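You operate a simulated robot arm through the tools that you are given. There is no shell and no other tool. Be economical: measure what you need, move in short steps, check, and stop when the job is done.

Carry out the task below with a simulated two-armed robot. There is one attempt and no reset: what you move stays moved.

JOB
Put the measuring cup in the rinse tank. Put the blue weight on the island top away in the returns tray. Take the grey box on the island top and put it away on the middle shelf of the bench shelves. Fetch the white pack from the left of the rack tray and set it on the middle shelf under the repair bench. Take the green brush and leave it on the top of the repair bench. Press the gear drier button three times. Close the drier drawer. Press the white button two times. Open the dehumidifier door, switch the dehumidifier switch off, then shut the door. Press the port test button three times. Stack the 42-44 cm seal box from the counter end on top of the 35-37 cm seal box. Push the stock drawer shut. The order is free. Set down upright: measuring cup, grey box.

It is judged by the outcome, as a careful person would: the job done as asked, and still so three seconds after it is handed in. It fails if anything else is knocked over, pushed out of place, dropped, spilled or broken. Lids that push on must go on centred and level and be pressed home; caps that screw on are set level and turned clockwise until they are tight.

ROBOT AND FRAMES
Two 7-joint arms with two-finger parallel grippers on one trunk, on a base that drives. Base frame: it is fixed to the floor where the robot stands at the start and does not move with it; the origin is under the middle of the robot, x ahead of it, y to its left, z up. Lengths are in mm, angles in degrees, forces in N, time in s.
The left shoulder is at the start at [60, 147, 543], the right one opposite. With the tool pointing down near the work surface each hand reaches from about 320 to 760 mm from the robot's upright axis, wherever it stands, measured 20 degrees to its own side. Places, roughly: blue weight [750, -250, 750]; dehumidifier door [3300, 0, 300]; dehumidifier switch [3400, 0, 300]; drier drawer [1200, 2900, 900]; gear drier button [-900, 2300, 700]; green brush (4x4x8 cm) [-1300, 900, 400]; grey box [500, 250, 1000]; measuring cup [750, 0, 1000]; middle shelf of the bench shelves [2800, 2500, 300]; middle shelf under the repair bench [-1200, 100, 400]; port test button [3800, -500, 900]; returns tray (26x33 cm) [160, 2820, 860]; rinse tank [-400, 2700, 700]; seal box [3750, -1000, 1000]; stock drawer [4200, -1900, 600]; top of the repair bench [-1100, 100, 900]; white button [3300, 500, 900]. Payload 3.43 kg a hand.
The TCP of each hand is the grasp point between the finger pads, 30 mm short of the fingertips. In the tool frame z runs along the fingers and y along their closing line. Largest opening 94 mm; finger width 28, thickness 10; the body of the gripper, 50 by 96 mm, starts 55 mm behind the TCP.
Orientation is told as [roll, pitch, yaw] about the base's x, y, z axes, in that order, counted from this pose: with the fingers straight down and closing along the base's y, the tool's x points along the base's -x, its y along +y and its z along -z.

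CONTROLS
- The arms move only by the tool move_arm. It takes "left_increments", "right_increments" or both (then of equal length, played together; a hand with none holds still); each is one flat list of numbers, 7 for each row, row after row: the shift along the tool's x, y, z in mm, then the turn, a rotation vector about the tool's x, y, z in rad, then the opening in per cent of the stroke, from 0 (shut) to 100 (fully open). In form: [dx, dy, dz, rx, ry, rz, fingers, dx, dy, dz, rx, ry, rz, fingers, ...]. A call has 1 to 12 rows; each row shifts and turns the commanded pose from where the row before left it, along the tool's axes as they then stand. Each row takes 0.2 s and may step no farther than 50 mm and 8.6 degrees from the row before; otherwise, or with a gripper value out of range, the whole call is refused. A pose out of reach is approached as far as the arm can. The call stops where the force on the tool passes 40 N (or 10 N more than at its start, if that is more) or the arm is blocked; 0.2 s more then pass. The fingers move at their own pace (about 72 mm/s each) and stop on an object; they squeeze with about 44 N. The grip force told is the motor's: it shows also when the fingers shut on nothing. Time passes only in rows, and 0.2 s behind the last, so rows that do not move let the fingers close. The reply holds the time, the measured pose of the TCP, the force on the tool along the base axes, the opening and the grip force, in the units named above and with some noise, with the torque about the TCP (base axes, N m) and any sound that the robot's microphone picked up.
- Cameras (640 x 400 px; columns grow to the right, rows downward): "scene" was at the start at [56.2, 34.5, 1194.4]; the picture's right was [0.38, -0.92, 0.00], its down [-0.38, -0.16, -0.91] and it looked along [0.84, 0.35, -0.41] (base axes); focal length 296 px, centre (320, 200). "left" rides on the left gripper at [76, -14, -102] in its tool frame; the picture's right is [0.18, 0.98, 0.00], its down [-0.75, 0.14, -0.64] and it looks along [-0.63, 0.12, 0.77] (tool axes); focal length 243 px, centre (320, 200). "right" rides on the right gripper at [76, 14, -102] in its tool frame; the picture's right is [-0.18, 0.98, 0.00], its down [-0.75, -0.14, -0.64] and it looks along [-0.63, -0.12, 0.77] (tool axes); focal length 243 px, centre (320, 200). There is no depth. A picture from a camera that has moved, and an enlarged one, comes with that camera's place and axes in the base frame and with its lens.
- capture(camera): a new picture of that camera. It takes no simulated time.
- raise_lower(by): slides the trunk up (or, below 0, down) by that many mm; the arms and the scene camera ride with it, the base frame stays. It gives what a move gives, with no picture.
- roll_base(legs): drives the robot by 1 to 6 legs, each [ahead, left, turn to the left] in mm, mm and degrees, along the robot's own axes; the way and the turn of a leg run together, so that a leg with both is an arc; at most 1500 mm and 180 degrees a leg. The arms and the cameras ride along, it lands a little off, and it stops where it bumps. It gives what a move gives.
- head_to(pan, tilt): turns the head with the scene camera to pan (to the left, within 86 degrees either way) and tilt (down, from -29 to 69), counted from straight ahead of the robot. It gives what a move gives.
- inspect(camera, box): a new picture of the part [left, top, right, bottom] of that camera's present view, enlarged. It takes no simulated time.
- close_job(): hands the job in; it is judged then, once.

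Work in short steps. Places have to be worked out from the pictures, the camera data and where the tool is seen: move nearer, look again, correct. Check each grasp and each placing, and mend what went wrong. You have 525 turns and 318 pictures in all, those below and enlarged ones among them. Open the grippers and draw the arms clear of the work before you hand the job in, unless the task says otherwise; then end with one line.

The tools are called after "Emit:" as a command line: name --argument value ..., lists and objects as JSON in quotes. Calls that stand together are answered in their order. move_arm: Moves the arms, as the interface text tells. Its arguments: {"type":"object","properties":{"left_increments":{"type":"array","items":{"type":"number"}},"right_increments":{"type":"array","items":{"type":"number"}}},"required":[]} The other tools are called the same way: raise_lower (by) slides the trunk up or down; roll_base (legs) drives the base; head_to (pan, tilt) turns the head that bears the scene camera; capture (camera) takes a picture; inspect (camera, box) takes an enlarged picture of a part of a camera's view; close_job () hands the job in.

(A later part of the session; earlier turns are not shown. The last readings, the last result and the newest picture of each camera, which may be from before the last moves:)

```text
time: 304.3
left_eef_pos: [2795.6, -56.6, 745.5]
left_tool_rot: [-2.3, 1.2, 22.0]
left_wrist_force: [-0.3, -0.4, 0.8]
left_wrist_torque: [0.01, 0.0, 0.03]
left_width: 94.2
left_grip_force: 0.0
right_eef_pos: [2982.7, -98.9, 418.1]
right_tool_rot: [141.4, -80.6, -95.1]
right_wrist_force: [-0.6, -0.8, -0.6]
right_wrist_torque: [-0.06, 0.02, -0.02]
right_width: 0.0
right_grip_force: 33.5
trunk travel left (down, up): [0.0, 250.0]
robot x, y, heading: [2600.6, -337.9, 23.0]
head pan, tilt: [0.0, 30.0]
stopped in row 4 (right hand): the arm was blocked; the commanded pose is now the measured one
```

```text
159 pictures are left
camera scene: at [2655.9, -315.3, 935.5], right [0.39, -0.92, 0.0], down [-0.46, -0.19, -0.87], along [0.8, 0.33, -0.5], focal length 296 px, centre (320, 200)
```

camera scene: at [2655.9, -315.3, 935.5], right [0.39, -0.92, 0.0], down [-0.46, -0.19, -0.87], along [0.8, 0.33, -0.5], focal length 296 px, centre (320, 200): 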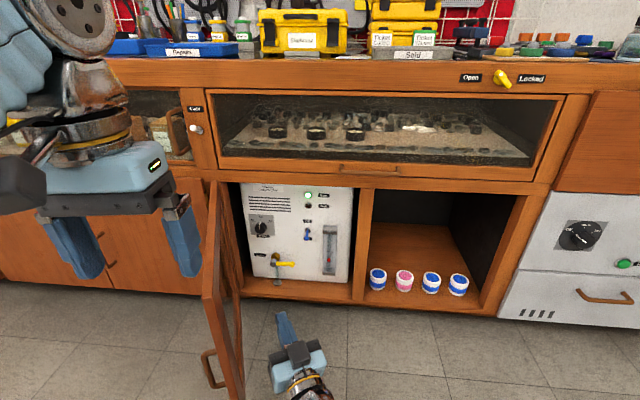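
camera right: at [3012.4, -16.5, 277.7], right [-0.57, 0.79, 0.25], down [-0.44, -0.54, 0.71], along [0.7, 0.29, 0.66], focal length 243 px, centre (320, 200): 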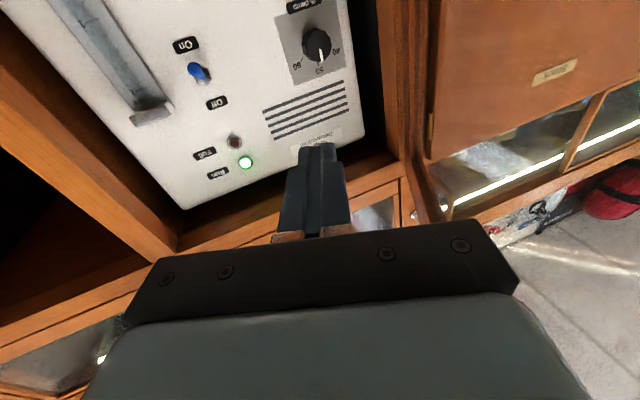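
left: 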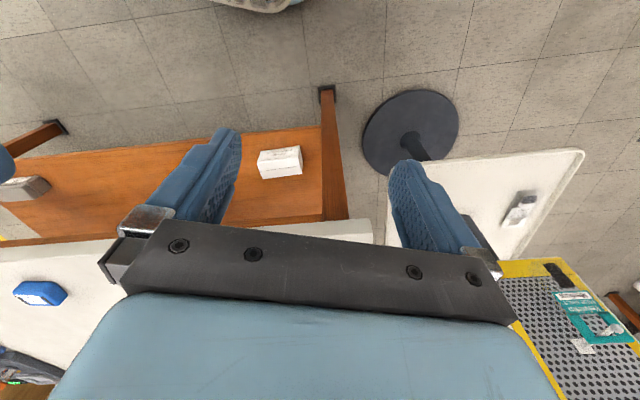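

The arms are touching each other. Move the left hand outward and up, then continue the right hand.

Emit:
move_arm --left_increments '[0, 35, -15, 0, 0, 0, 100, 0, 35, -15, 0, 0, 0, 100, 0, 35, -15, 0, 0, 0, 100, 0, 35, -15, 0, 0, 0, 100, 0, 35, -15, 0, 0, 0, 100, 0, 35, -15, 0, 0, 0, 100, 0, 0, 0, 0, 0, 0, 100]'

Emit:
move_arm --right_increments '[0, -40, 0, 0, 0, 0, 0, 0, -40, 0, 0, 0, 0, 0, 0, -40, 0, 0, 0, 0, 0, 0, -40, 0, 0, 0, 0, 0, 0, 0, 0, 0, 0, 0, 0]'

Emit:
capture --camera "scene"

```text
time: 305.9
left_eef_pos: [2782.8, 112.0, 740.3]
left_tool_rot: [-2.0, 1.1, 22.3]
left_wrist_force: [-0.2, -0.3, -1.1]
left_wrist_torque: [-0.02, 0.02, -0.01]
left_width: 93.7
left_grip_force: 0.0
left hand out of reach, approached as far as the arm can: row 1, 2, 3, 4, 5, 6
right_eef_pos: [2981.0, -96.6, 418.0]
right_tool_rot: [141.7, -80.6, -94.9]
right_wrist_force: [1.1, -1.0, 0.3]
right_wrist_torque: [0.0, -0.01, 0.01]
right_width: 0.0
right_grip_force: 34.0
trunk travel left (down, up): [0.0, 250.0]
robot x, y, heading: [2601.4, -334.9, 22.7]
head pan, tilt: [0.0, 30.0]
```

```text
time: 306.5
left_eef_pos: [2781.1, 113.3, 740.1]
left_tool_rot: [-2.3, 1.1, 22.1]
left_wrist_force: [0.3, 0.9, 0.2]
left_wrist_torque: [0.0, 0.05, 0.01]
left_width: 93.9
left_grip_force: 0.0
right_eef_pos: [2957.8, -90.9, 453.7]
right_tool_rot: [155.5, -76.3, -96.3]
right_wrist_force: [-0.3, -0.4, 0.0]
right_wrist_torque: [0.0, 0.0, 0.01]
right_width: 0.0
right_grip_force: 32.7
trunk travel left (down, up): [0.0, 250.0]
robot x, y, heading: [2598.9, -337.0, 22.9]
head pan, tilt: [0.0, 30.0]
stopped in row 3 (right hand): the arm was blocked; the commanded pose is now the measured one
```

```text
158 pictures are left
camera scene: at [2656.0, -315.2, 935.5], right [0.39, -0.92, 0.0], down [-0.46, -0.19, -0.87], along [0.8, 0.33, -0.5], focal length 296 px, centre (320, 200)
```

scene: 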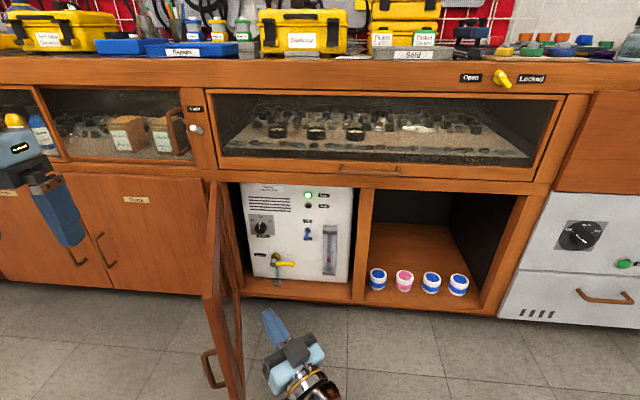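

Look down at the right arm configuration.

Emit:
head_to --pan -10 --tilt 66

Emit:
capture --camera "scene"

```text
time: 307.5
left_eef_pos: [2781.5, 113.2, 740.7]
left_tool_rot: [-2.1, 1.1, 22.2]
left_wrist_force: [1.0, 0.2, -0.5]
left_wrist_torque: [0.02, 0.03, 0.02]
left_width: 94.1
left_grip_force: 0.0
right_eef_pos: [2956.9, -90.3, 453.4]
right_tool_rot: [155.6, -76.2, -96.4]
right_wrist_force: [-0.3, 0.2, 0.0]
right_wrist_torque: [-0.02, -0.01, 0.01]
right_width: 0.0
right_grip_force: 33.0
trunk travel left (down, up): [0.0, 250.0]
robot x, y, heading: [2601.4, -339.4, 22.7]
head pan, tilt: [-10.0, 66.0]
```

```text
157 pictures are left
camera scene: at [2630.6, -337.0, 886.9], right [0.22, -0.98, 0.0], down [-0.89, -0.2, -0.41], along [0.4, 0.09, -0.91], focal length 296 px, centre (320, 200)
```

scene: 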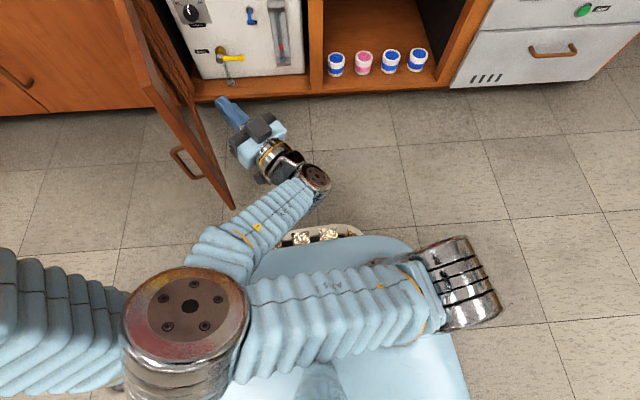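

The right elbow has swung inward against the left arm. Raise the hand and move it right in steps to restore the posture.

Emit:
move_arm --right_increments '[-40, 0, 0, 0, 0, 0, 0, -40, 0, 0, 0, 0, 0, 0, -40, 0, 0, 0, 0, 0, 0, -40, 0, 0, 0, 0, 0, 0, -40, 0, 0, 0, 0, 0, 0, -40, 0, 0, 0, 0, 0, 0, 0, 0, 0, 0, 0, 0, 0]'

Emit:
capture --camera "scene"

```text
time: 308.5
left_eef_pos: [2781.6, 113.8, 739.3]
left_tool_rot: [-2.1, 1.1, 22.2]
left_wrist_force: [0.0, -0.1, 0.3]
left_wrist_torque: [0.01, -0.05, 0.02]
left_width: 93.9
left_grip_force: 0.1
right_eef_pos: [3033.5, -161.8, 561.2]
right_tool_rot: [144.4, -79.1, -96.8]
right_wrist_force: [-0.7, 0.4, 0.6]
right_wrist_torque: [0.0, -0.01, 0.03]
right_width: 0.1
right_grip_force: 32.8
right hand out of reach, approached as far as the arm can: row 2
trunk travel left (down, up): [0.0, 250.0]
robot x, y, heading: [2603.9, -336.1, 22.9]
head pan, tilt: [-10.0, 66.0]
stopped in row 4 (right hand): the arm was blocked; the commanded pose is now the measured one
```

```text
156 pictures are left
camera scene: at [2630.5, -337.0, 886.8], right [0.22, -0.98, 0.0], down [-0.89, -0.2, -0.41], along [0.4, 0.09, -0.91], focal length 296 px, centre (320, 200)
```

scene: 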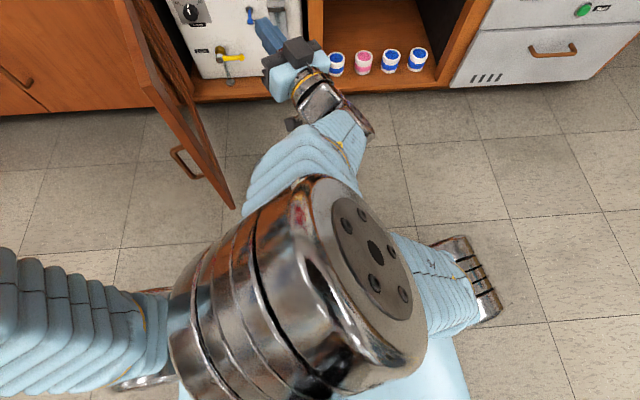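

Elbow is rising and moving right. Continue moving right.

Emit:
move_arm --right_increments '[0, -30, 0, 0, 0, 0, 0, 0, -30, 0, 0, 0, 0, 0, 0, -30, 0, 0, 0, 0, 0, 0, -30, 0, 0, 0, 0, 0, 0, -30, 0, 0, 0, 0, 0, 0, -30, 0, 0, 0, 0, 0, 0, 0, 0, 0, 0, 0, 0]'

Emit:
capture --camera "scene"

```text
time: 310.1
left_eef_pos: [2781.0, 112.2, 739.9]
left_tool_rot: [-2.2, 1.1, 22.1]
left_wrist_force: [-0.6, 0.1, -0.8]
left_wrist_torque: [-0.03, -0.01, 0.01]
left_width: 94.2
left_grip_force: 0.0
right_eef_pos: [3168.0, -281.6, 541.2]
right_tool_rot: [144.6, -79.2, -96.8]
right_wrist_force: [0.1, -0.3, -0.4]
right_wrist_torque: [0.0, -0.01, -0.01]
right_width: 0.1
right_grip_force: 32.9
trunk travel left (down, up): [0.0, 250.0]
robot x, y, heading: [2600.1, -341.0, 22.6]
head pan, tilt: [-10.0, 66.0]
```

```text
155 pictures are left
camera scene: at [2630.5, -337.1, 886.9], right [0.22, -0.98, 0.0], down [-0.89, -0.2, -0.41], along [0.4, 0.09, -0.91], focal length 296 px, centre (320, 200)
```

scene: 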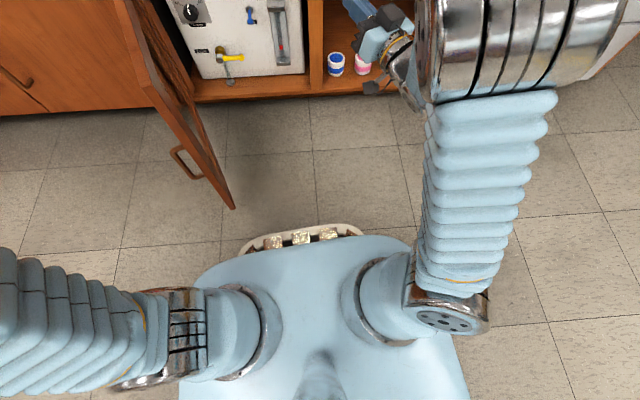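

Posture restored. Now shift right, turn left 30°, and correct the hand orientation.

Emit:
roll_base --legs '[[0, -350, 0], [0, 0, 30]]'

Emit:
move_arm --right_increments '[0, 0, 0, 0.1, 0.05, 0, 0, 0, 0, 0, 0.1, 0.05, 0, 0, 0, 0, 0, 0.1, 0.05, 0, 0, 0, 0, 0, 0.1, 0, 0, 0, 0, 0, 0, 0, 0, 0, 0]'

Emit:
head_to --pan 0 --tilt 32

Emit:
capture --camera "scene"

```text
time: 313.8
left_eef_pos: [2667.7, -178.0, 740.1]
left_tool_rot: [-2.2, 1.1, 51.8]
left_wrist_force: [-0.2, 0.2, -0.6]
left_wrist_torque: [-0.03, -0.01, -0.01]
left_width: 94.1
left_grip_force: 0.0
right_eef_pos: [3200.2, -331.7, 541.4]
right_tool_rot: [144.3, -79.2, -67.2]
right_wrist_force: [-0.2, 0.7, -1.0]
right_wrist_torque: [0.01, 0.01, 0.0]
right_width: 0.0
right_grip_force: 33.0
trunk travel left (down, up): [0.0, 250.0]
robot x, y, heading: [2731.7, -658.5, 52.1]
head pan, tilt: [-10.0, 66.0]
```

```text
time: 315.0
left_eef_pos: [2669.3, -178.4, 739.8]
left_tool_rot: [-2.2, 1.0, 51.8]
left_wrist_force: [-1.0, -0.5, 0.6]
left_wrist_torque: [0.0, -0.01, -0.01]
left_width: 94.2
left_grip_force: 0.2
right_eef_pos: [3201.1, -329.6, 541.3]
right_tool_rot: [69.9, -82.4, -15.1]
right_wrist_force: [-0.7, 0.0, 0.4]
right_wrist_torque: [0.01, 0.01, 0.0]
right_width: 0.0
right_grip_force: 33.4
trunk travel left (down, up): [0.0, 250.0]
robot x, y, heading: [2730.5, -663.4, 52.2]
head pan, tilt: [-10.0, 66.0]
```

```text
time: 316.0
left_eef_pos: [2670.0, -178.1, 739.9]
left_tool_rot: [-2.1, 1.1, 51.9]
left_wrist_force: [0.0, 0.5, 0.0]
left_wrist_torque: [-0.02, -0.02, 0.03]
left_width: 93.7
left_grip_force: 0.0
right_eef_pos: [3199.5, -330.9, 540.9]
right_tool_rot: [70.0, -82.4, -15.2]
right_wrist_force: [-1.5, 0.1, -0.2]
right_wrist_torque: [0.02, -0.05, -0.02]
right_width: 0.1
right_grip_force: 33.0
trunk travel left (down, up): [0.0, 250.0]
robot x, y, heading: [2730.4, -659.3, 52.3]
head pan, tilt: [0.0, 32.0]
```

```text
154 pictures are left
camera scene: at [2769.9, -613.7, 932.3], right [0.79, -0.61, 0.0], down [-0.32, -0.42, -0.85], along [0.52, 0.67, -0.53], focal length 296 px, centre (320, 200)
```

scene: 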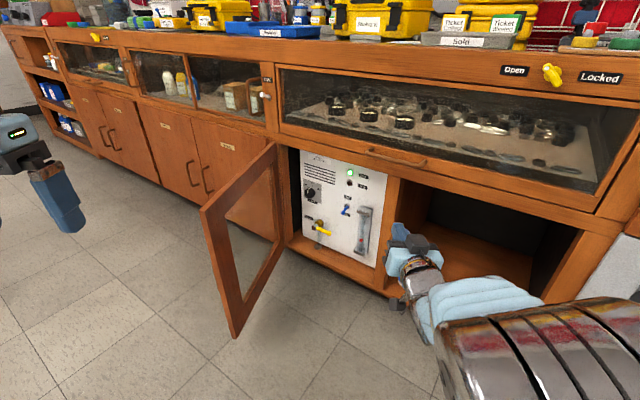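

Zoom on the switch for its current pose.

Emit:
inspect --camera "scene" --box '[280, 140, 420, 280]'

Emit:
capture --camera "right"

```text
2.86 times, centred on (350, 210) of scene
camera zoom: at [2769.9, -613.7, 932.3], right [0.79, -0.61, 0.0], down [-0.32, -0.42, -0.85], along [0.52, 0.67, -0.53], focal length 845 px, centre (234, 171)
```

zoom: 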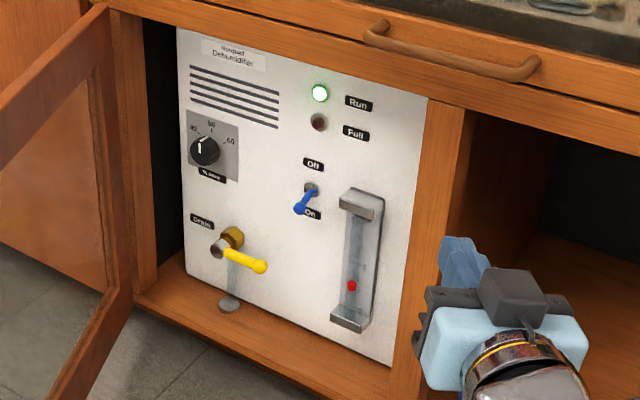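

```text
152 pictures are left
camera right: at [3119.5, -403.1, 471.3], right [-0.77, 0.56, 0.3], down [-0.16, -0.63, 0.76], along [0.62, 0.54, 0.58], focal length 243 px, centre (320, 200)
```

right: 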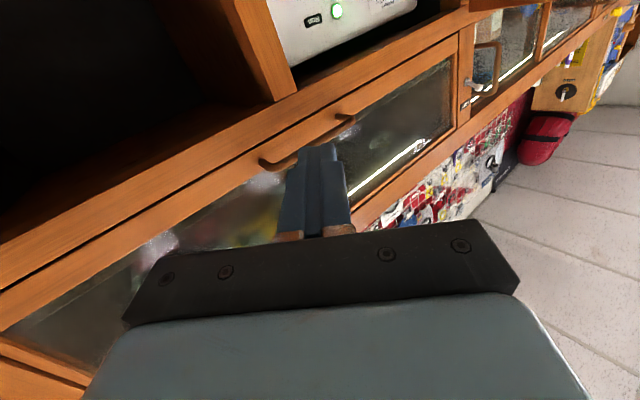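

Lever is down (On), "Off" is up. Lower the hand to z≈285, align, yaw slightly, then drive in.

Emit:
move_arm --right_increments '[36.4, 13, -9.3, 0.037, 0, 0, 0, 36.4, 13, -9.3, 0.037, 0, 0, 0, 36.4, 13, -9.3, 0.037, 0, 0, 0, 36.4, 13, -9.3, 0.037, 0, 0, 0, 36.4, 13, -9.3, 0.037, 0, 0, 0, 36.4, 13, -9.3, 0.037, 0, 0, 0, 36.4, 13, -9.3, 0.037, 0, 0, 0, 0, 0, 0, 0, 0, 0, 0]'

Emit:
capture --camera "scene"

```text
time: 317.8
left_eef_pos: [2669.7, -178.8, 740.5]
left_tool_rot: [-2.2, 1.1, 51.8]
left_wrist_force: [0.3, -0.3, -0.4]
left_wrist_torque: [0.03, 0.01, 0.03]
left_width: 94.2
left_grip_force: 0.0
right_eef_pos: [3058.7, -311.0, 302.1]
right_tool_rot: [54.9, -82.5, -14.7]
right_wrist_force: [-0.3, -1.2, 0.3]
right_wrist_torque: [-0.02, -0.01, -0.04]
right_width: 0.0
right_grip_force: 32.9
trunk travel left (down, up): [0.0, 250.0]
robot x, y, heading: [2732.9, -657.4, 52.3]
head pan, tilt: [0.0, 32.0]
```

```text
151 pictures are left
camera scene: at [2769.9, -613.7, 932.4], right [0.79, -0.61, 0.0], down [-0.32, -0.42, -0.85], along [0.52, 0.67, -0.53], focal length 296 px, centre (320, 200)
```

scene: 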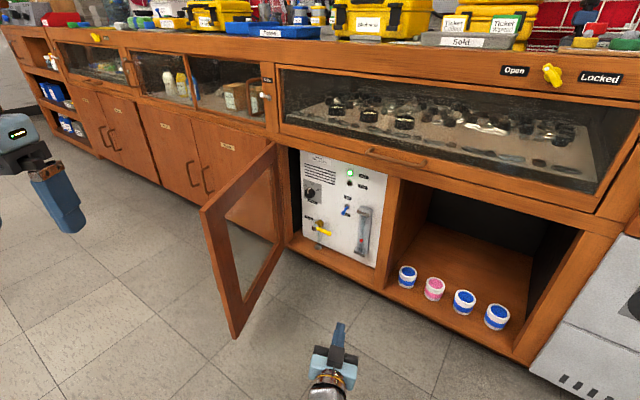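

Drive in 285 mm.

Emit:
roll_base --legs '[[285, 0, 0]]'

Emit:
capture --camera "right"

Emit:
capture --camera "scene"

```text
time: 319.8
left_eef_pos: [2841.3, 47.2, 739.8]
left_tool_rot: [-2.1, 1.1, 52.0]
left_wrist_force: [0.0, -0.7, -0.6]
left_wrist_torque: [-0.01, -0.01, 0.0]
left_width: 94.0
left_grip_force: 0.1
right_eef_pos: [3232.4, -84.0, 302.3]
right_tool_rot: [55.0, -82.3, -14.9]
right_wrist_force: [-0.4, -0.4, -0.3]
right_wrist_torque: [0.0, 0.0, 0.0]
right_width: 0.0
right_grip_force: 32.7
trunk travel left (down, up): [0.0, 250.0]
robot x, y, heading: [2906.4, -434.3, 52.4]
head pan, tilt: [0.0, 32.0]
```

```text
150 pictures are left
camera right: at [3134.1, -136.7, 234.7], right [-0.6, 0.74, 0.29], down [-0.3, -0.55, 0.78], along [0.74, 0.38, 0.56], focal length 243 px, centre (320, 200)
```

right: 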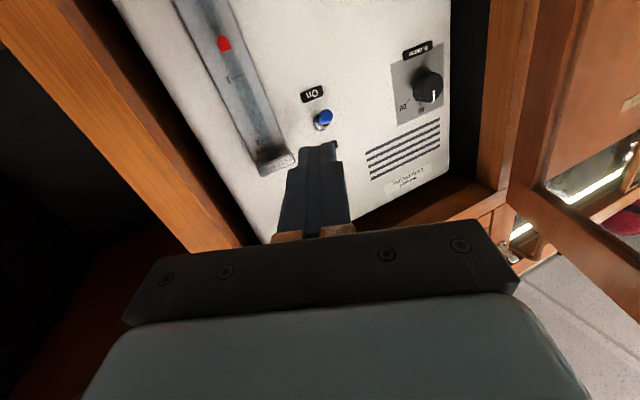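

```text
149 pictures are left
camera scene: at [2943.4, -387.9, 932.4], right [0.79, -0.61, 0.0], down [-0.32, -0.42, -0.85], along [0.52, 0.67, -0.53], focal length 296 px, centre (320, 200)
```

scene: 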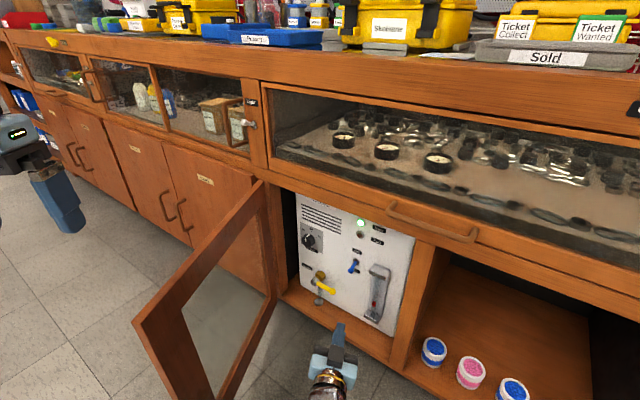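

Lever tip ≈(3385,34,326); finger will pass just below it. Advance 120 and check.

Emit:
move_arm --right_increments '[0, -5, 30, 0, 0, 0, 0, 0, -4, 30, 0, 0, 0, 0, 0, 0, 30, 0, 0, 0, 0, 0, 0, 30, 0, 0, 0, 0, 0, 0, 0, 0, 0, 0, 0]'

Emit:
capture --camera "right"

Emit:
inspect --camera "scene" --box '[260, 180, 460, 380]'

```text
time: 321.0
left_eef_pos: [2840.1, 47.2, 739.6]
left_tool_rot: [-2.1, 1.1, 52.0]
left_wrist_force: [-0.2, 0.9, -0.6]
left_wrist_torque: [-0.01, -0.02, 0.02]
left_width: 94.1
left_grip_force: 0.1
right_eef_pos: [3330.0, -13.6, 293.3]
right_tool_rot: [55.1, -82.6, -15.0]
right_wrist_force: [-0.5, -0.4, 0.0]
right_wrist_torque: [-0.01, 0.03, 0.01]
right_width: 0.0
right_grip_force: 33.2
trunk travel left (down, up): [0.0, 250.0]
robot x, y, heading: [2908.2, -435.9, 52.4]
head pan, tilt: [0.0, 32.0]
```

```text
148 pictures are left
camera right: at [3231.8, -66.7, 226.2], right [-0.6, 0.74, 0.29], down [-0.3, -0.55, 0.78], along [0.74, 0.38, 0.56], focal length 243 px, centre (320, 200)
```

right: 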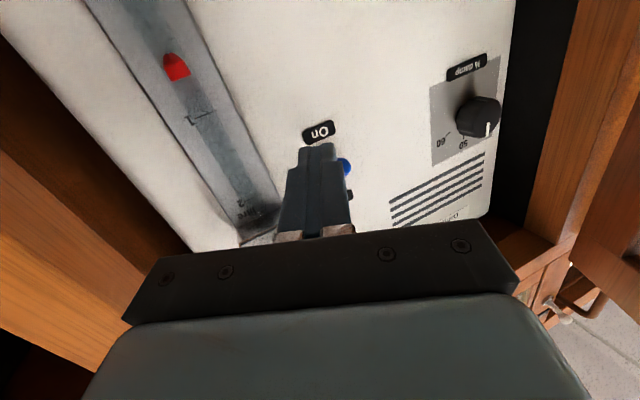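

```text
2.00 times, centred on (360, 280) of scene
camera zoom: at [2943.4, -387.9, 932.4], right [0.79, -0.61, 0.0], down [-0.32, -0.42, -0.85], along [0.52, 0.67, -0.53], focal length 592 px, centre (240, 40)
```

zoom: 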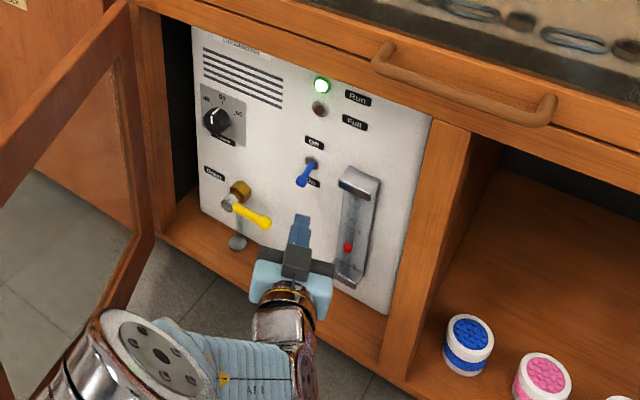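

Lever ball is ~9 mm to the left. Correct and advance 55.

Emit:
move_arm --right_increments '[0, 9, 15, 0, 0, 0, 0, 0, 0, 20, 0, 0, 0, 0, 0, 0, 15, 0, 0, 0, 0, 0, 0, 0, 0, 0, 0, 0]'

Emit:
capture --camera "right"

Emit:
inspect --camera "scene" --box '[260, 180, 460, 380]'

```text
time: 322.0
left_eef_pos: [2841.0, 47.0, 739.8]
left_tool_rot: [-2.2, 1.0, 52.0]
left_wrist_force: [-0.6, 0.4, 0.5]
left_wrist_torque: [0.02, -0.03, 0.0]
left_width: 94.0
left_grip_force: 0.1
right_eef_pos: [3360.3, 25.2, 289.6]
right_tool_rot: [55.1, -82.4, -14.9]
right_wrist_force: [-0.6, -0.1, -0.1]
right_wrist_torque: [0.04, 0.02, 0.0]
right_width: 0.2
right_grip_force: 33.3
trunk travel left (down, up): [0.0, 250.0]
robot x, y, heading: [2903.3, -432.9, 52.5]
head pan, tilt: [0.0, 32.0]
```

```text
146 pictures are left
camera right: at [3262.8, -27.7, 223.0], right [-0.6, 0.74, 0.29], down [-0.3, -0.55, 0.78], along [0.74, 0.38, 0.56], focal length 243 px, centre (320, 200)
```

right: 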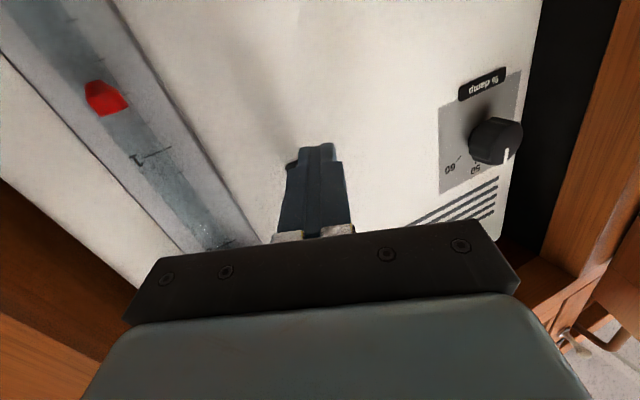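

```text
2.00 times, centred on (360, 280) of scene
camera zoom: at [2943.4, -387.9, 932.4], right [0.79, -0.61, 0.0], down [-0.32, -0.42, -0.85], along [0.52, 0.67, -0.53], focal length 592 px, centre (240, 40)
```

zoom: 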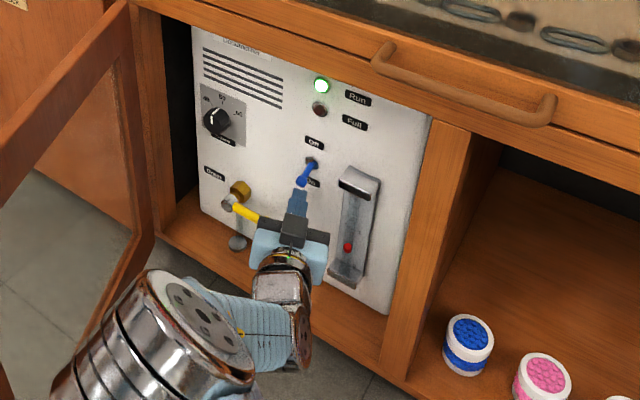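

Finger tip is right beneath the lever ball. Raise to flip it up.

Emit:
move_arm --right_increments '[-12, 0, 1, 0, 0, 0, 0, -12, 0, 1, 0, 0, 0, 0, -12, 0, 1, 0, 0, 0, 0, -12, 0, 1, 0, 0, 0, 0, -12, 0, 1, 0, 0, 0, 0, 0, 0, 0, 0, 0, 0, 0]'

Emit:
inspect --camera "scene" --box '[260, 180, 460, 380]'

```text
time: 323.0
left_eef_pos: [2840.2, 47.9, 740.3]
left_tool_rot: [-2.2, 1.1, 52.1]
left_wrist_force: [0.5, 0.9, -0.4]
left_wrist_torque: [0.04, 0.03, 0.02]
left_width: 94.1
left_grip_force: 0.1
right_eef_pos: [3366.0, 26.8, 323.4]
right_tool_rot: [44.8, -81.6, -4.5]
right_wrist_force: [-3.2, 1.1, -10.4]
right_wrist_torque: [-0.14, 0.22, 0.13]
right_width: 0.0
right_grip_force: 33.3
trunk travel left (down, up): [0.0, 250.0]
robot x, y, heading: [2905.4, -435.2, 52.4]
head pan, tilt: [0.0, 32.0]
stopped in row 5 (right hand): the force on the tool passed its limit at 49 N (the readings are from after the stop); the commanded pose is now the measured one
```

```text
2.00 times, centred on (360, 280) of scene
camera zoom: at [2943.7, -387.4, 932.5], right [0.79, -0.61, 0.0], down [-0.32, -0.42, -0.85], along [0.52, 0.67, -0.53], focal length 592 px, centre (240, 40)
```

zoom: 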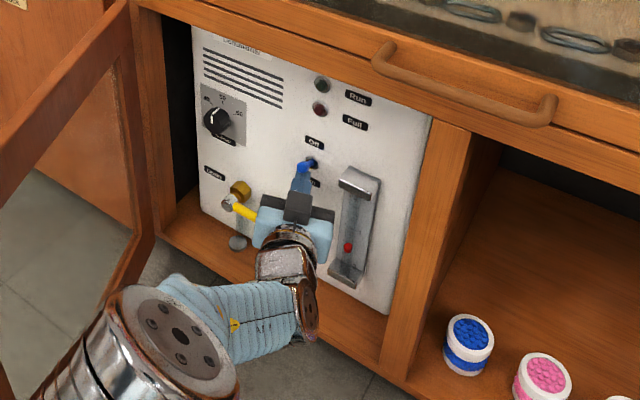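

Run light is off — switch flipped. Lower 8 mm and withdraw.

Emit:
move_arm --right_increments '[8, 0, 0, 0, 0, 0, 0, 0, 0, -25, 0, 0, 0, 0, 0, 0, -35, 0, 0, 0, 0, 0, 0, -35, 0, 0, 0, 0, 0, 0, -35, 0, 0, 0, 0, 0, 0, 0, 0, 0, 0, 0]'

Emit:
inspect --camera "scene" --box '[260, 180, 460, 380]'

```text
time: 324.4
left_eef_pos: [2838.7, 47.3, 740.4]
left_tool_rot: [-2.2, 1.1, 52.1]
left_wrist_force: [0.0, -0.7, -0.2]
left_wrist_torque: [0.02, -0.03, 0.04]
left_width: 93.9
left_grip_force: 0.1
right_eef_pos: [3269.4, -60.5, 330.7]
right_tool_rot: [46.5, -81.9, -6.2]
right_wrist_force: [0.3, 0.3, -1.3]
right_wrist_torque: [0.01, 0.0, 0.01]
right_width: 0.2
right_grip_force: 32.2
trunk travel left (down, up): [0.0, 250.0]
robot x, y, heading: [2905.1, -436.8, 52.4]
head pan, tilt: [0.0, 32.0]
```

```text
2.00 times, centred on (360, 280) of scene
camera zoom: at [2943.3, -387.9, 932.4], right [0.79, -0.61, 0.0], down [-0.32, -0.42, -0.85], along [0.52, 0.67, -0.53], focal length 592 px, centre (240, 40)
```

zoom: 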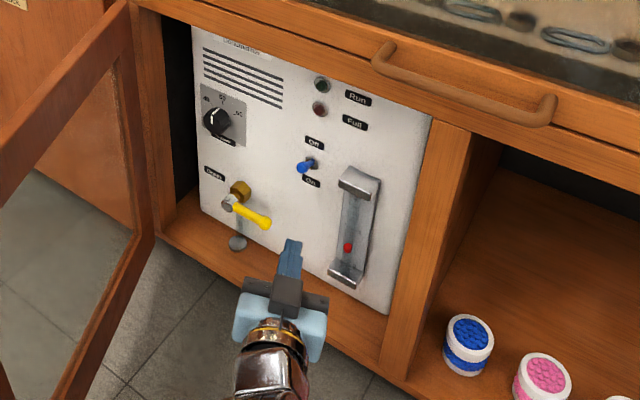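

Lever up, lights off. Now clear the right hand, and lower the left hand (fingers closed) on the outer side of the door.

Emit:
move_arm --right_increments '[0, -20, -40, 0, 0, 0, 0, 0, -30, -40, 0, 0, 0, 0, 0, -40, -20, 0, 0, 0, 0, 0, -40, 0, 0, 0, 0, 0, 0, -40, 0, 0, 0, 0, 0, 0, -40, 0, 0, 0, 0, 0, 0, 0, 0, 0, 0, 0, 0]' --left_increments '[0, 0, 0, 0, 0, 0, 0, 0, 20, 0, 0, 0, 0, 0, 0, 0, 40, 0, 0, 0, 0, 0, 0, 40, 0, 0, 0, 0, 0, 0, 40, 0, 0, 0, 0, 0, 0, 40, 0, 0, 0, 0, 0, 0, 40, 0, 0, 0, 0]'

Emit:
head_to --pan 5 --tilt 45

Emit:
capture --camera "scene"

```text
time: 326.0
left_eef_pos: [2837.3, 56.1, 537.1]
left_tool_rot: [-2.3, 1.2, 51.9]
left_wrist_force: [0.0, 0.5, -0.5]
left_wrist_torque: [0.02, -0.01, -0.01]
left_width: 0.0
left_grip_force: 32.9
left hand out of reach, approached as far as the arm can: row 2
right_eef_pos: [3328.5, -189.9, 259.2]
right_tool_rot: [46.8, -81.8, -6.4]
right_wrist_force: [0.6, 0.2, 0.0]
right_wrist_torque: [0.03, 0.02, 0.0]
right_width: 0.0
right_grip_force: 33.4
right hand out of reach, approached as far as the arm can: row 2, 3, 4, 5, 6
trunk travel left (down, up): [0.0, 250.0]
robot x, y, heading: [2908.5, -436.1, 52.4]
head pan, tilt: [0.0, 32.0]
```

```text
time: 326.8
left_eef_pos: [2836.3, 56.1, 538.5]
left_tool_rot: [-2.2, 1.1, 52.0]
left_wrist_force: [0.6, 0.6, 0.7]
left_wrist_torque: [0.03, 0.03, -0.03]
left_width: 0.0
left_grip_force: 32.8
right_eef_pos: [3329.5, -189.0, 260.2]
right_tool_rot: [46.7, -81.9, -6.5]
right_wrist_force: [0.3, 0.4, -0.3]
right_wrist_torque: [0.01, -0.03, 0.01]
right_width: 0.2
right_grip_force: 33.0
trunk travel left (down, up): [0.0, 250.0]
robot x, y, heading: [2909.4, -435.4, 52.8]
head pan, tilt: [5.0, 45.0]
```

```text
142 pictures are left
camera scene: at [2932.5, -390.4, 913.0], right [0.84, -0.54, 0.0], down [-0.38, -0.6, -0.71], along [0.38, 0.6, -0.71], focal length 296 px, centre (320, 200)
```

scene: 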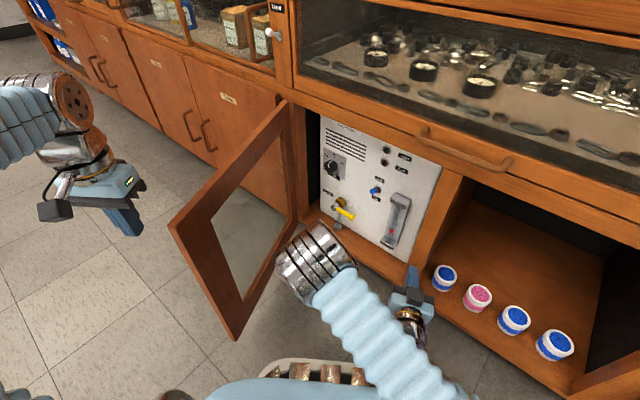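

Back the base off to get room.

Emit:
roll_base --legs '[[-350, 0, 0]]'

Emit:
capture --camera "scene"

```text
time: 329.0
left_eef_pos: [2623.3, -222.7, 538.4]
left_tool_rot: [-2.2, 1.0, 51.9]
left_wrist_force: [0.4, 0.0, 0.0]
left_wrist_torque: [-0.03, -0.02, 0.03]
left_width: 0.1
left_grip_force: 33.1
right_eef_pos: [3116.1, -468.6, 259.9]
right_tool_rot: [46.7, -81.9, -6.5]
right_wrist_force: [-1.1, 0.7, 0.6]
right_wrist_torque: [0.01, -0.01, 0.01]
right_width: 0.0
right_grip_force: 33.1
trunk travel left (down, up): [0.0, 250.0]
robot x, y, heading: [2690.3, -714.2, 52.5]
head pan, tilt: [5.0, 45.0]
```

```text
141 pictures are left
camera scene: at [2718.7, -669.1, 912.9], right [0.84, -0.54, 0.0], down [-0.38, -0.6, -0.71], along [0.38, 0.6, -0.71], focal length 296 px, centre (320, 200)
```

scene: 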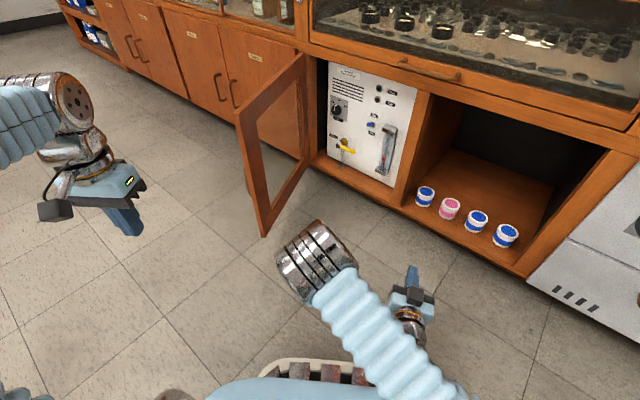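

Raise the right hand clear above the door height, lower the left a bit.

Emit:
move_arm --right_increments '[-40, 0, 0, 0, 0, 0, 0, -40, 0, 0, 0, 0, 0, 0, -40, 0, 0, 0, 0, 0, 0, -40, 0, 0, 0, 0, 0, 0, -40, 0, 0, 0, 0, 0, 0, -40, 0, 0, 0, 0, 0, 0, -40, 0, 0, 0, 0, 0, 0, -40, 0, 0, 0, 0, 0, 0, -40, 0, 0, 0, 0, 0, 0, -40, 0, 0, 0, 0, 0, 0, -40, 0, 0, 0, 0, 0, 0]' --left_increments '[0, 0, 40, 0, 0, 0, 0, 0, 0, 40, 0, 0, 0, 0, 0, 0, 0, 0, 0, 0, 0, 0, 0, 0, 0, 0, 0, 0, 0, 0, 0, 0, 0, 0, 0, 0, 0, 0, 0, 0, 0, 0, 0, 0, 0, 0, 0, 0, 0, 0, 0, 0, 0, 0, 0, 0, 0, 0, 0, 0, 0, 0, 0, 0, 0, 0, 0, 0, 0, 0, 0, 0, 0, 0, 0, 0, 0]'

Emit:
roll_base --legs '[[0, 130, 0], [280, 0, 0]]'

Emit:
capture --camera "scene"

```text
time: 331.4
left_eef_pos: [2625.3, -223.4, 455.5]
left_tool_rot: [-2.2, 1.1, 51.8]
left_wrist_force: [0.3, -0.3, 0.7]
left_wrist_torque: [0.02, -0.04, 0.03]
left_width: 0.0
left_grip_force: 33.3
right_eef_pos: [3195.2, -426.7, 678.6]
right_tool_rot: [46.4, -82.0, -6.2]
right_wrist_force: [-1.1, 0.9, 0.1]
right_wrist_torque: [0.02, 0.0, 0.0]
right_width: 0.1
right_grip_force: 32.7
right hand out of reach, approached as far as the arm can: row 1, 2, 3, 4
trunk travel left (down, up): [0.0, 250.0]
robot x, y, heading: [2689.2, -715.0, 52.6]
head pan, tilt: [5.0, 45.0]
```

```text
time: 334.3
left_eef_pos: [2691.6, 80.2, 456.3]
left_tool_rot: [-2.2, 1.1, 51.6]
left_wrist_force: [0.3, 0.0, 0.2]
left_wrist_torque: [0.02, 0.02, -0.01]
left_width: 0.0
left_grip_force: 33.4
right_eef_pos: [3264.3, -125.5, 677.3]
right_tool_rot: [46.7, -82.0, -6.7]
right_wrist_force: [-0.3, 0.1, 0.3]
right_wrist_torque: [0.0, -0.02, 0.02]
right_width: 0.0
right_grip_force: 32.8
trunk travel left (down, up): [0.0, 250.0]
robot x, y, heading: [2762.0, -409.1, 52.4]
head pan, tilt: [5.0, 45.0]
```

```text
140 pictures are left
camera scene: at [2785.6, -366.5, 912.9], right [0.84, -0.54, 0.0], down [-0.38, -0.59, -0.71], along [0.38, 0.59, -0.71], focal length 296 px, centre (320, 200)
```

scene: 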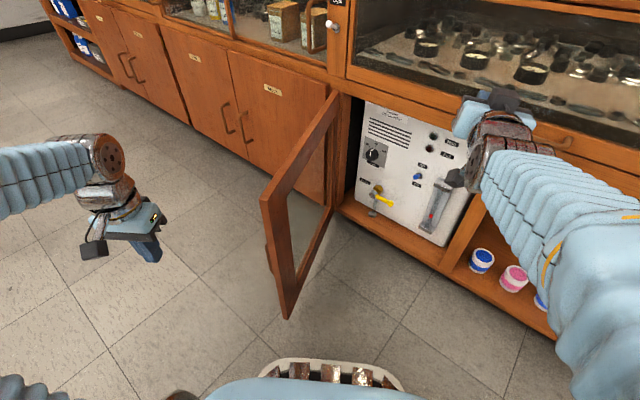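

Retract and raise the right hand away from the display, then continue forward.

Emit:
move_arm --right_increments '[-25, 0, -35, 0, 0, 0, 0, -25, 0, -35, 0, 0, 0, 0, -25, 0, -35, 0, 0, 0, 0, -25, 0, -35, 0, 0, 0, 0, -25, -20, -35, 0, 0, 0, 0, -25, -20, 0, 0, 0, 0, 0, 0, 0, 0, 0, 0, 0, 0]'

Emit:
roll_base --legs '[[150, 0, 0]]'

Emit:
capture --camera "scene"

```text
time: 335.9
left_eef_pos: [2693.0, 78.6, 456.5]
left_tool_rot: [-2.2, 1.1, 51.8]
left_wrist_force: [0.1, 0.8, 0.3]
left_wrist_torque: [-0.02, 0.0, -0.02]
left_width: 0.1
left_grip_force: 32.8
right_eef_pos: [3180.4, -269.4, 838.5]
right_tool_rot: [46.6, -81.9, -6.7]
right_wrist_force: [0.9, 0.0, 0.2]
right_wrist_torque: [0.03, -0.03, 0.01]
right_width: 0.3
right_grip_force: 32.9
trunk travel left (down, up): [0.0, 250.0]
robot x, y, heading: [2759.6, -411.2, 52.3]
head pan, tilt: [5.0, 45.0]
```

```text
time: 337.3
left_eef_pos: [2778.3, 192.9, 456.0]
left_tool_rot: [-2.2, 1.1, 51.9]
left_wrist_force: [0.3, 0.0, -0.6]
left_wrist_torque: [0.0, 0.04, 0.02]
left_width: 0.2
left_grip_force: 32.7
right_eef_pos: [3266.5, -155.2, 837.1]
right_tool_rot: [45.8, -81.8, -5.8]
right_wrist_force: [0.5, -0.5, -0.6]
right_wrist_torque: [-0.01, 0.01, 0.0]
right_width: 0.1
right_grip_force: 33.1
trunk travel left (down, up): [0.0, 250.0]
robot x, y, heading: [2844.6, -292.8, 52.7]
head pan, tilt: [5.0, 45.0]
stopped in leg 1: the robot was blocked; the commanded pose is now the measured one
```

```text
139 pictures are left
camera scene: at [2872.3, -252.7, 912.9], right [0.84, -0.54, 0.0], down [-0.38, -0.6, -0.71], along [0.38, 0.6, -0.71], focal length 296 px, centre (320, 200)
```

scene: 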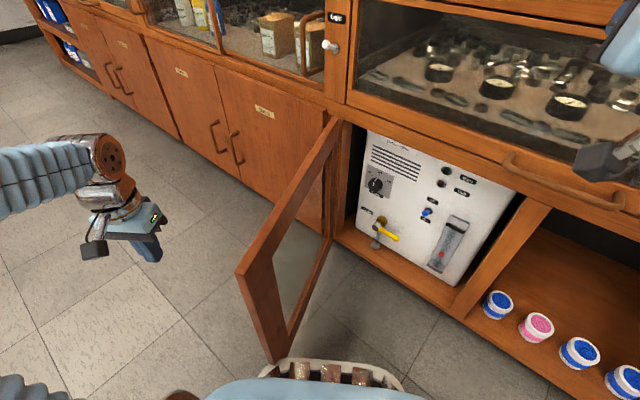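

Base touches the door edge. Back 90, extend the left hand forward by 130, then push right.

Emit:
roll_base --legs '[[-90, 0, 0]]'

Emit:
move_arm --left_increments '[-45, 0, 0, 0, 0, 0, 0, -45, 0, 0, 0, 0, 0, 0, -45, 0, 0, 0, 0, 0, 0, 0, -40, 0, 0, 0, 0, 0, 0, -40, 0, 0, 0, 0, 0, 0, -30, 0, 0, 0, 0, 0, 0, 0, 0, 0, 0, 0, 0]'

Emit:
capture --camera "scene"

```text
time: 338.4
left_eef_pos: [2722.8, 120.3, 456.3]
left_tool_rot: [-2.2, 1.1, 51.8]
left_wrist_force: [0.6, -0.5, -0.3]
left_wrist_torque: [-0.01, 0.02, 0.01]
left_width: 0.0
left_grip_force: 33.0
right_eef_pos: [3211.3, -228.0, 837.0]
right_tool_rot: [46.0, -81.8, -6.0]
right_wrist_force: [-0.7, -0.6, 0.5]
right_wrist_torque: [0.01, 0.02, 0.02]
right_width: 0.0
right_grip_force: 33.0
trunk travel left (down, up): [0.0, 250.0]
robot x, y, heading: [2791.6, -370.9, 52.4]
head pan, tilt: [5.0, 45.0]
```

```text
time: 340.0
left_eef_pos: [2890.8, 157.9, 457.8]
left_tool_rot: [-2.3, 1.1, 51.8]
left_wrist_force: [0.4, 0.0, 0.2]
left_wrist_torque: [0.0, 0.02, 0.01]
left_width: 0.1
left_grip_force: 33.2
right_eef_pos: [3212.3, -227.8, 836.8]
right_tool_rot: [46.1, -81.8, -5.9]
right_wrist_force: [0.7, -0.1, 1.0]
right_wrist_torque: [0.02, 0.01, 0.02]
right_width: 0.0
right_grip_force: 33.0
trunk travel left (down, up): [0.0, 250.0]
robot x, y, heading: [2790.8, -372.3, 52.5]
head pan, tilt: [5.0, 45.0]
```

```text
138 pictures are left
camera scene: at [2816.3, -325.7, 912.9], right [0.84, -0.54, 0.0], down [-0.38, -0.6, -0.71], along [0.38, 0.6, -0.71], focal length 296 px, centre (320, 200)
```

scene: 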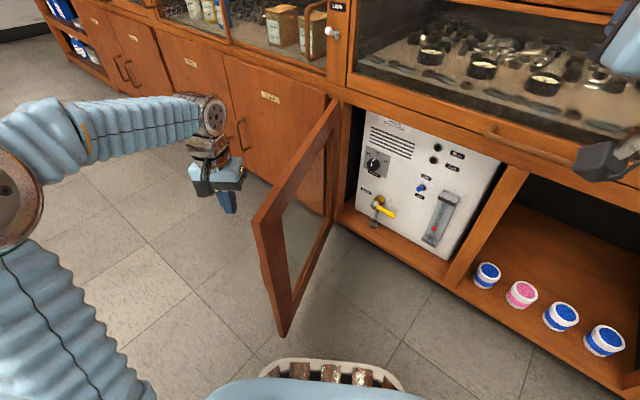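

Push right with the left hand.

Emit:
move_arm --left_increments '[0, -25, 0, 0, 0, 0, 0, 0, -25, 0, 0, 0, 0, 0, 0, -25, 0, 0, 0, 0, 0, 0, -25, 0, 0, 0, 0, 0, 0, -10, 0, 0, 0, 0, 0, 0, -10, 0, 0, 0, 0, 0, 0, -10, 0, 0, 0, 0, 0, 0, -10, 0, 0, 0, 0, 0, 0, -10, 0, 0, 0, 0, 0, 0, -10, 0, 0, 0, 0, 0, 0, -10, 0, 0, 0, 0, 0, 0, -10, 0, 0, 0, 0, 0]'

Emit:
capture --camera "scene"

```text
time: 342.6
left_eef_pos: [3033.5, 47.6, 463.7]
left_tool_rot: [-2.1, 1.1, 51.8]
left_wrist_force: [0.0, -0.2, -0.2]
left_wrist_torque: [-0.01, 0.02, 0.03]
left_width: 0.1
left_grip_force: 33.4
right_eef_pos: [3211.2, -227.5, 837.3]
right_tool_rot: [46.0, -81.8, -6.0]
right_wrist_force: [-0.4, 1.0, 0.3]
right_wrist_torque: [-0.02, 0.05, 0.0]
right_width: 0.3
right_grip_force: 33.1
trunk travel left (down, up): [0.0, 250.0]
robot x, y, heading: [2786.7, -369.1, 52.2]
head pan, tilt: [5.0, 45.0]
```

```text
137 pictures are left
camera scene: at [2816.3, -325.7, 912.9], right [0.84, -0.54, 0.0], down [-0.38, -0.6, -0.71], along [0.38, 0.6, -0.71], focal length 296 px, centre (320, 200)
```

scene: 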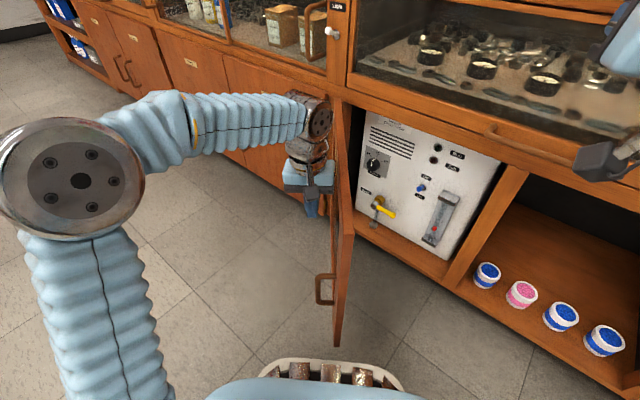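

Door swinging closed. Continue along the arc.

Emit:
move_arm --left_increments '[-1.2, -11.9, 0, 0, 0, 0, 0, -1.8, -11.9, 0, 0, 0, 0, 0, -2.3, -11.8, 0, 0, 0, 0, 0, -2.8, -11.7, 0, 0, 0, 0, 0, -3.3, -11.5, 0, 0, 0, 0, 0, -3.9, -11.4, 0, 0, 0, 0, 0, -4.4, -11.2, 0, 0, 0, 0, 0, -4.9, -11, 0, 0, 0, 0, 0, -5.4, -10.7, 0, 0, 0, 0, 0, -5.9, -10.5, 0, 0, 0, 0, 0, -6.3, -10.2, 0, 0, 0, 0, 0, -6.8, -9.9, 0, 0, 0, 0, 0]'

Emit:
capture --camera "scene"

```text
time: 345.2
left_eef_pos: [3172.2, 5.3, 468.3]
left_tool_rot: [-2.4, 1.1, 51.8]
left_wrist_force: [-0.1, -0.3, 0.3]
left_wrist_torque: [-0.01, 0.0, 0.03]
left_width: 0.0
left_grip_force: 33.4
right_eef_pos: [3211.2, -229.4, 838.2]
right_tool_rot: [46.1, -81.7, -6.1]
right_wrist_force: [-0.6, 1.0, -0.5]
right_wrist_torque: [0.01, 0.02, -0.02]
right_width: 0.1
right_grip_force: 32.7
trunk travel left (down, up): [0.0, 250.0]
robot x, y, heading: [2788.1, -366.3, 52.5]
head pan, tilt: [5.0, 45.0]
```

```text
136 pictures are left
camera scene: at [2816.3, -325.8, 913.0], right [0.84, -0.54, 0.0], down [-0.38, -0.6, -0.71], along [0.38, 0.6, -0.71], focal length 296 px, centre (320, 200)
```

scene: 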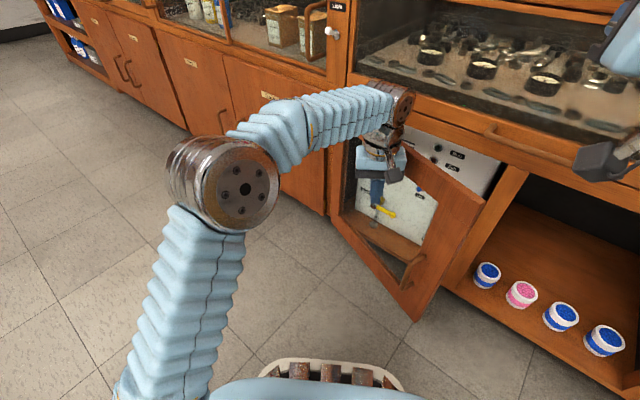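

Nearly shut; continue along the arc until resistance.

Emit:
move_arm --left_increments '[-5.7, -7, 0, 0, 0, 0, 0, -6, -6.7, 0, 0, 0, 0, 0, -6.3, -6.4, 0, 0, 0, 0, 0, -6.6, -6.1, 0, 0, 0, 0, 0, -6.8, -5.9, 0, 0, 0, 0, 0, -7.1, -5.5, 0, 0, 0, 0, 0, -7.3, -5.2, 0, 0, 0, 0, 0, -7.5, -4.9, 0, 0, 0, 0, 0, -7.8, -4.6, 0, 0, 0, 0, 0, 0, 0, 0, 0, 0, 0, 0]'

Emit:
capture --camera "scene"

```text
time: 347.4
left_eef_pos: [3248.9, 18.2, 471.0]
left_tool_rot: [-2.1, 1.1, 51.8]
left_wrist_force: [0.9, -0.3, -0.4]
left_wrist_torque: [0.03, 0.03, -0.02]
left_width: 0.2
left_grip_force: 33.2
right_eef_pos: [3211.2, -229.1, 837.4]
right_tool_rot: [46.0, -81.7, -6.0]
right_wrist_force: [-0.3, -0.8, 0.5]
right_wrist_torque: [0.01, -0.01, -0.01]
right_width: 0.0
right_grip_force: 32.4
trunk travel left (down, up): [0.0, 250.0]
robot x, y, heading: [2786.5, -369.5, 52.5]
head pan, tilt: [5.0, 45.0]
```

```text
135 pictures are left
camera scene: at [2816.4, -325.8, 912.9], right [0.84, -0.54, 0.0], down [-0.38, -0.6, -0.71], along [0.38, 0.6, -0.71], focal length 296 px, centre (320, 200)
```

scene: 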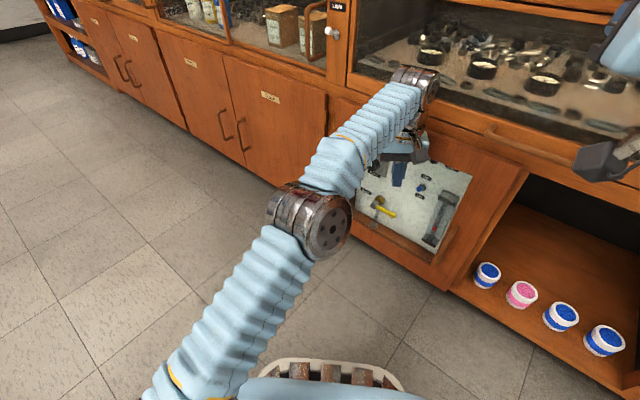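

Emit:
move_arm --left_increments '[-7.8, -4.6, 0, 0, 0, 0, 0, -7.8, -4.6, 0, 0, 0, 0, 0, -7.8, -4.6, 0, 0, 0, 0, 0, -7.8, -4.6, 0, 0, 0, 0, 0, 0, 0, 0, 0, 0, 0, 0]'

Emit:
capture --camera "scene"

```text
time: 348.6
left_eef_pos: [3253.8, 17.9, 458.0]
left_tool_rot: [-2.2, 1.2, 51.9]
left_wrist_force: [-0.3, -0.1, 0.4]
left_wrist_torque: [0.0, 0.03, 0.0]
left_width: 0.0
left_grip_force: 33.0
left hand out of reach, approached as far as the arm can: row 1, 2, 3, 4
right_eef_pos: [3212.3, -228.0, 837.5]
right_tool_rot: [45.9, -81.8, -6.0]
right_wrist_force: [0.2, 0.6, -0.4]
right_wrist_torque: [0.03, -0.01, 0.04]
right_width: 0.0
right_grip_force: 32.8
trunk travel left (down, up): [0.0, 250.0]
robot x, y, heading: [2789.8, -371.0, 52.4]
head pan, tilt: [5.0, 45.0]
```

```text
134 pictures are left
camera scene: at [2816.4, -325.8, 912.9], right [0.84, -0.54, 0.0], down [-0.38, -0.6, -0.71], along [0.38, 0.6, -0.71], focal length 296 px, centre (320, 200)
```

scene: 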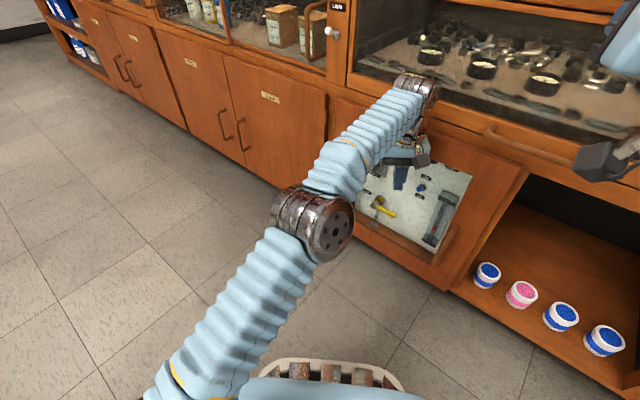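

Left arm is at its reach; nudge the base 40 mm in the closing direction.

Emit:
roll_base --legs '[[35, -20, 0]]'

Emit:
inspect --camera "scene" --box '[320, 90, 560, 310]'

```text
time: 349.4
left_eef_pos: [3263.3, 19.4, 458.9]
left_tool_rot: [-1.6, 2.2, 51.1]
left_wrist_force: [-16.3, -6.0, 0.5]
left_wrist_torque: [0.64, -1.77, -0.47]
left_width: 0.1
left_grip_force: 33.3
right_eef_pos: [3225.2, -222.3, 836.6]
right_tool_rot: [45.7, -81.6, -5.6]
right_wrist_force: [-1.0, -0.5, -0.4]
right_wrist_torque: [0.01, 0.02, 0.0]
right_width: 0.1
right_grip_force: 33.2
trunk travel left (down, up): [0.0, 250.0]
robot x, y, heading: [2803.1, -361.9, 52.4]
head pan, tilt: [5.0, 45.0]
stopped in leg 1: the force on the tool passed its limit at 169 N (the readings are from after the stop); the commanded pose is now the measured one
```

```text
1.82 times, centred on (440, 200) of scene
camera zoom: at [2830.3, -320.0, 913.0], right [0.84, -0.54, 0.0], down [-0.38, -0.6, -0.71], along [0.38, 0.6, -0.71], focal length 538 px, centre (102, 200)
```

zoom: 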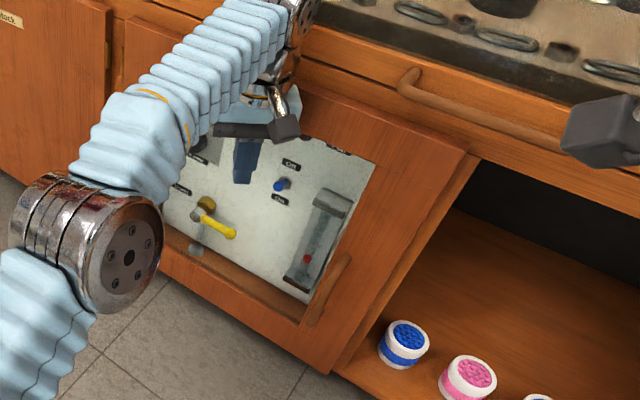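

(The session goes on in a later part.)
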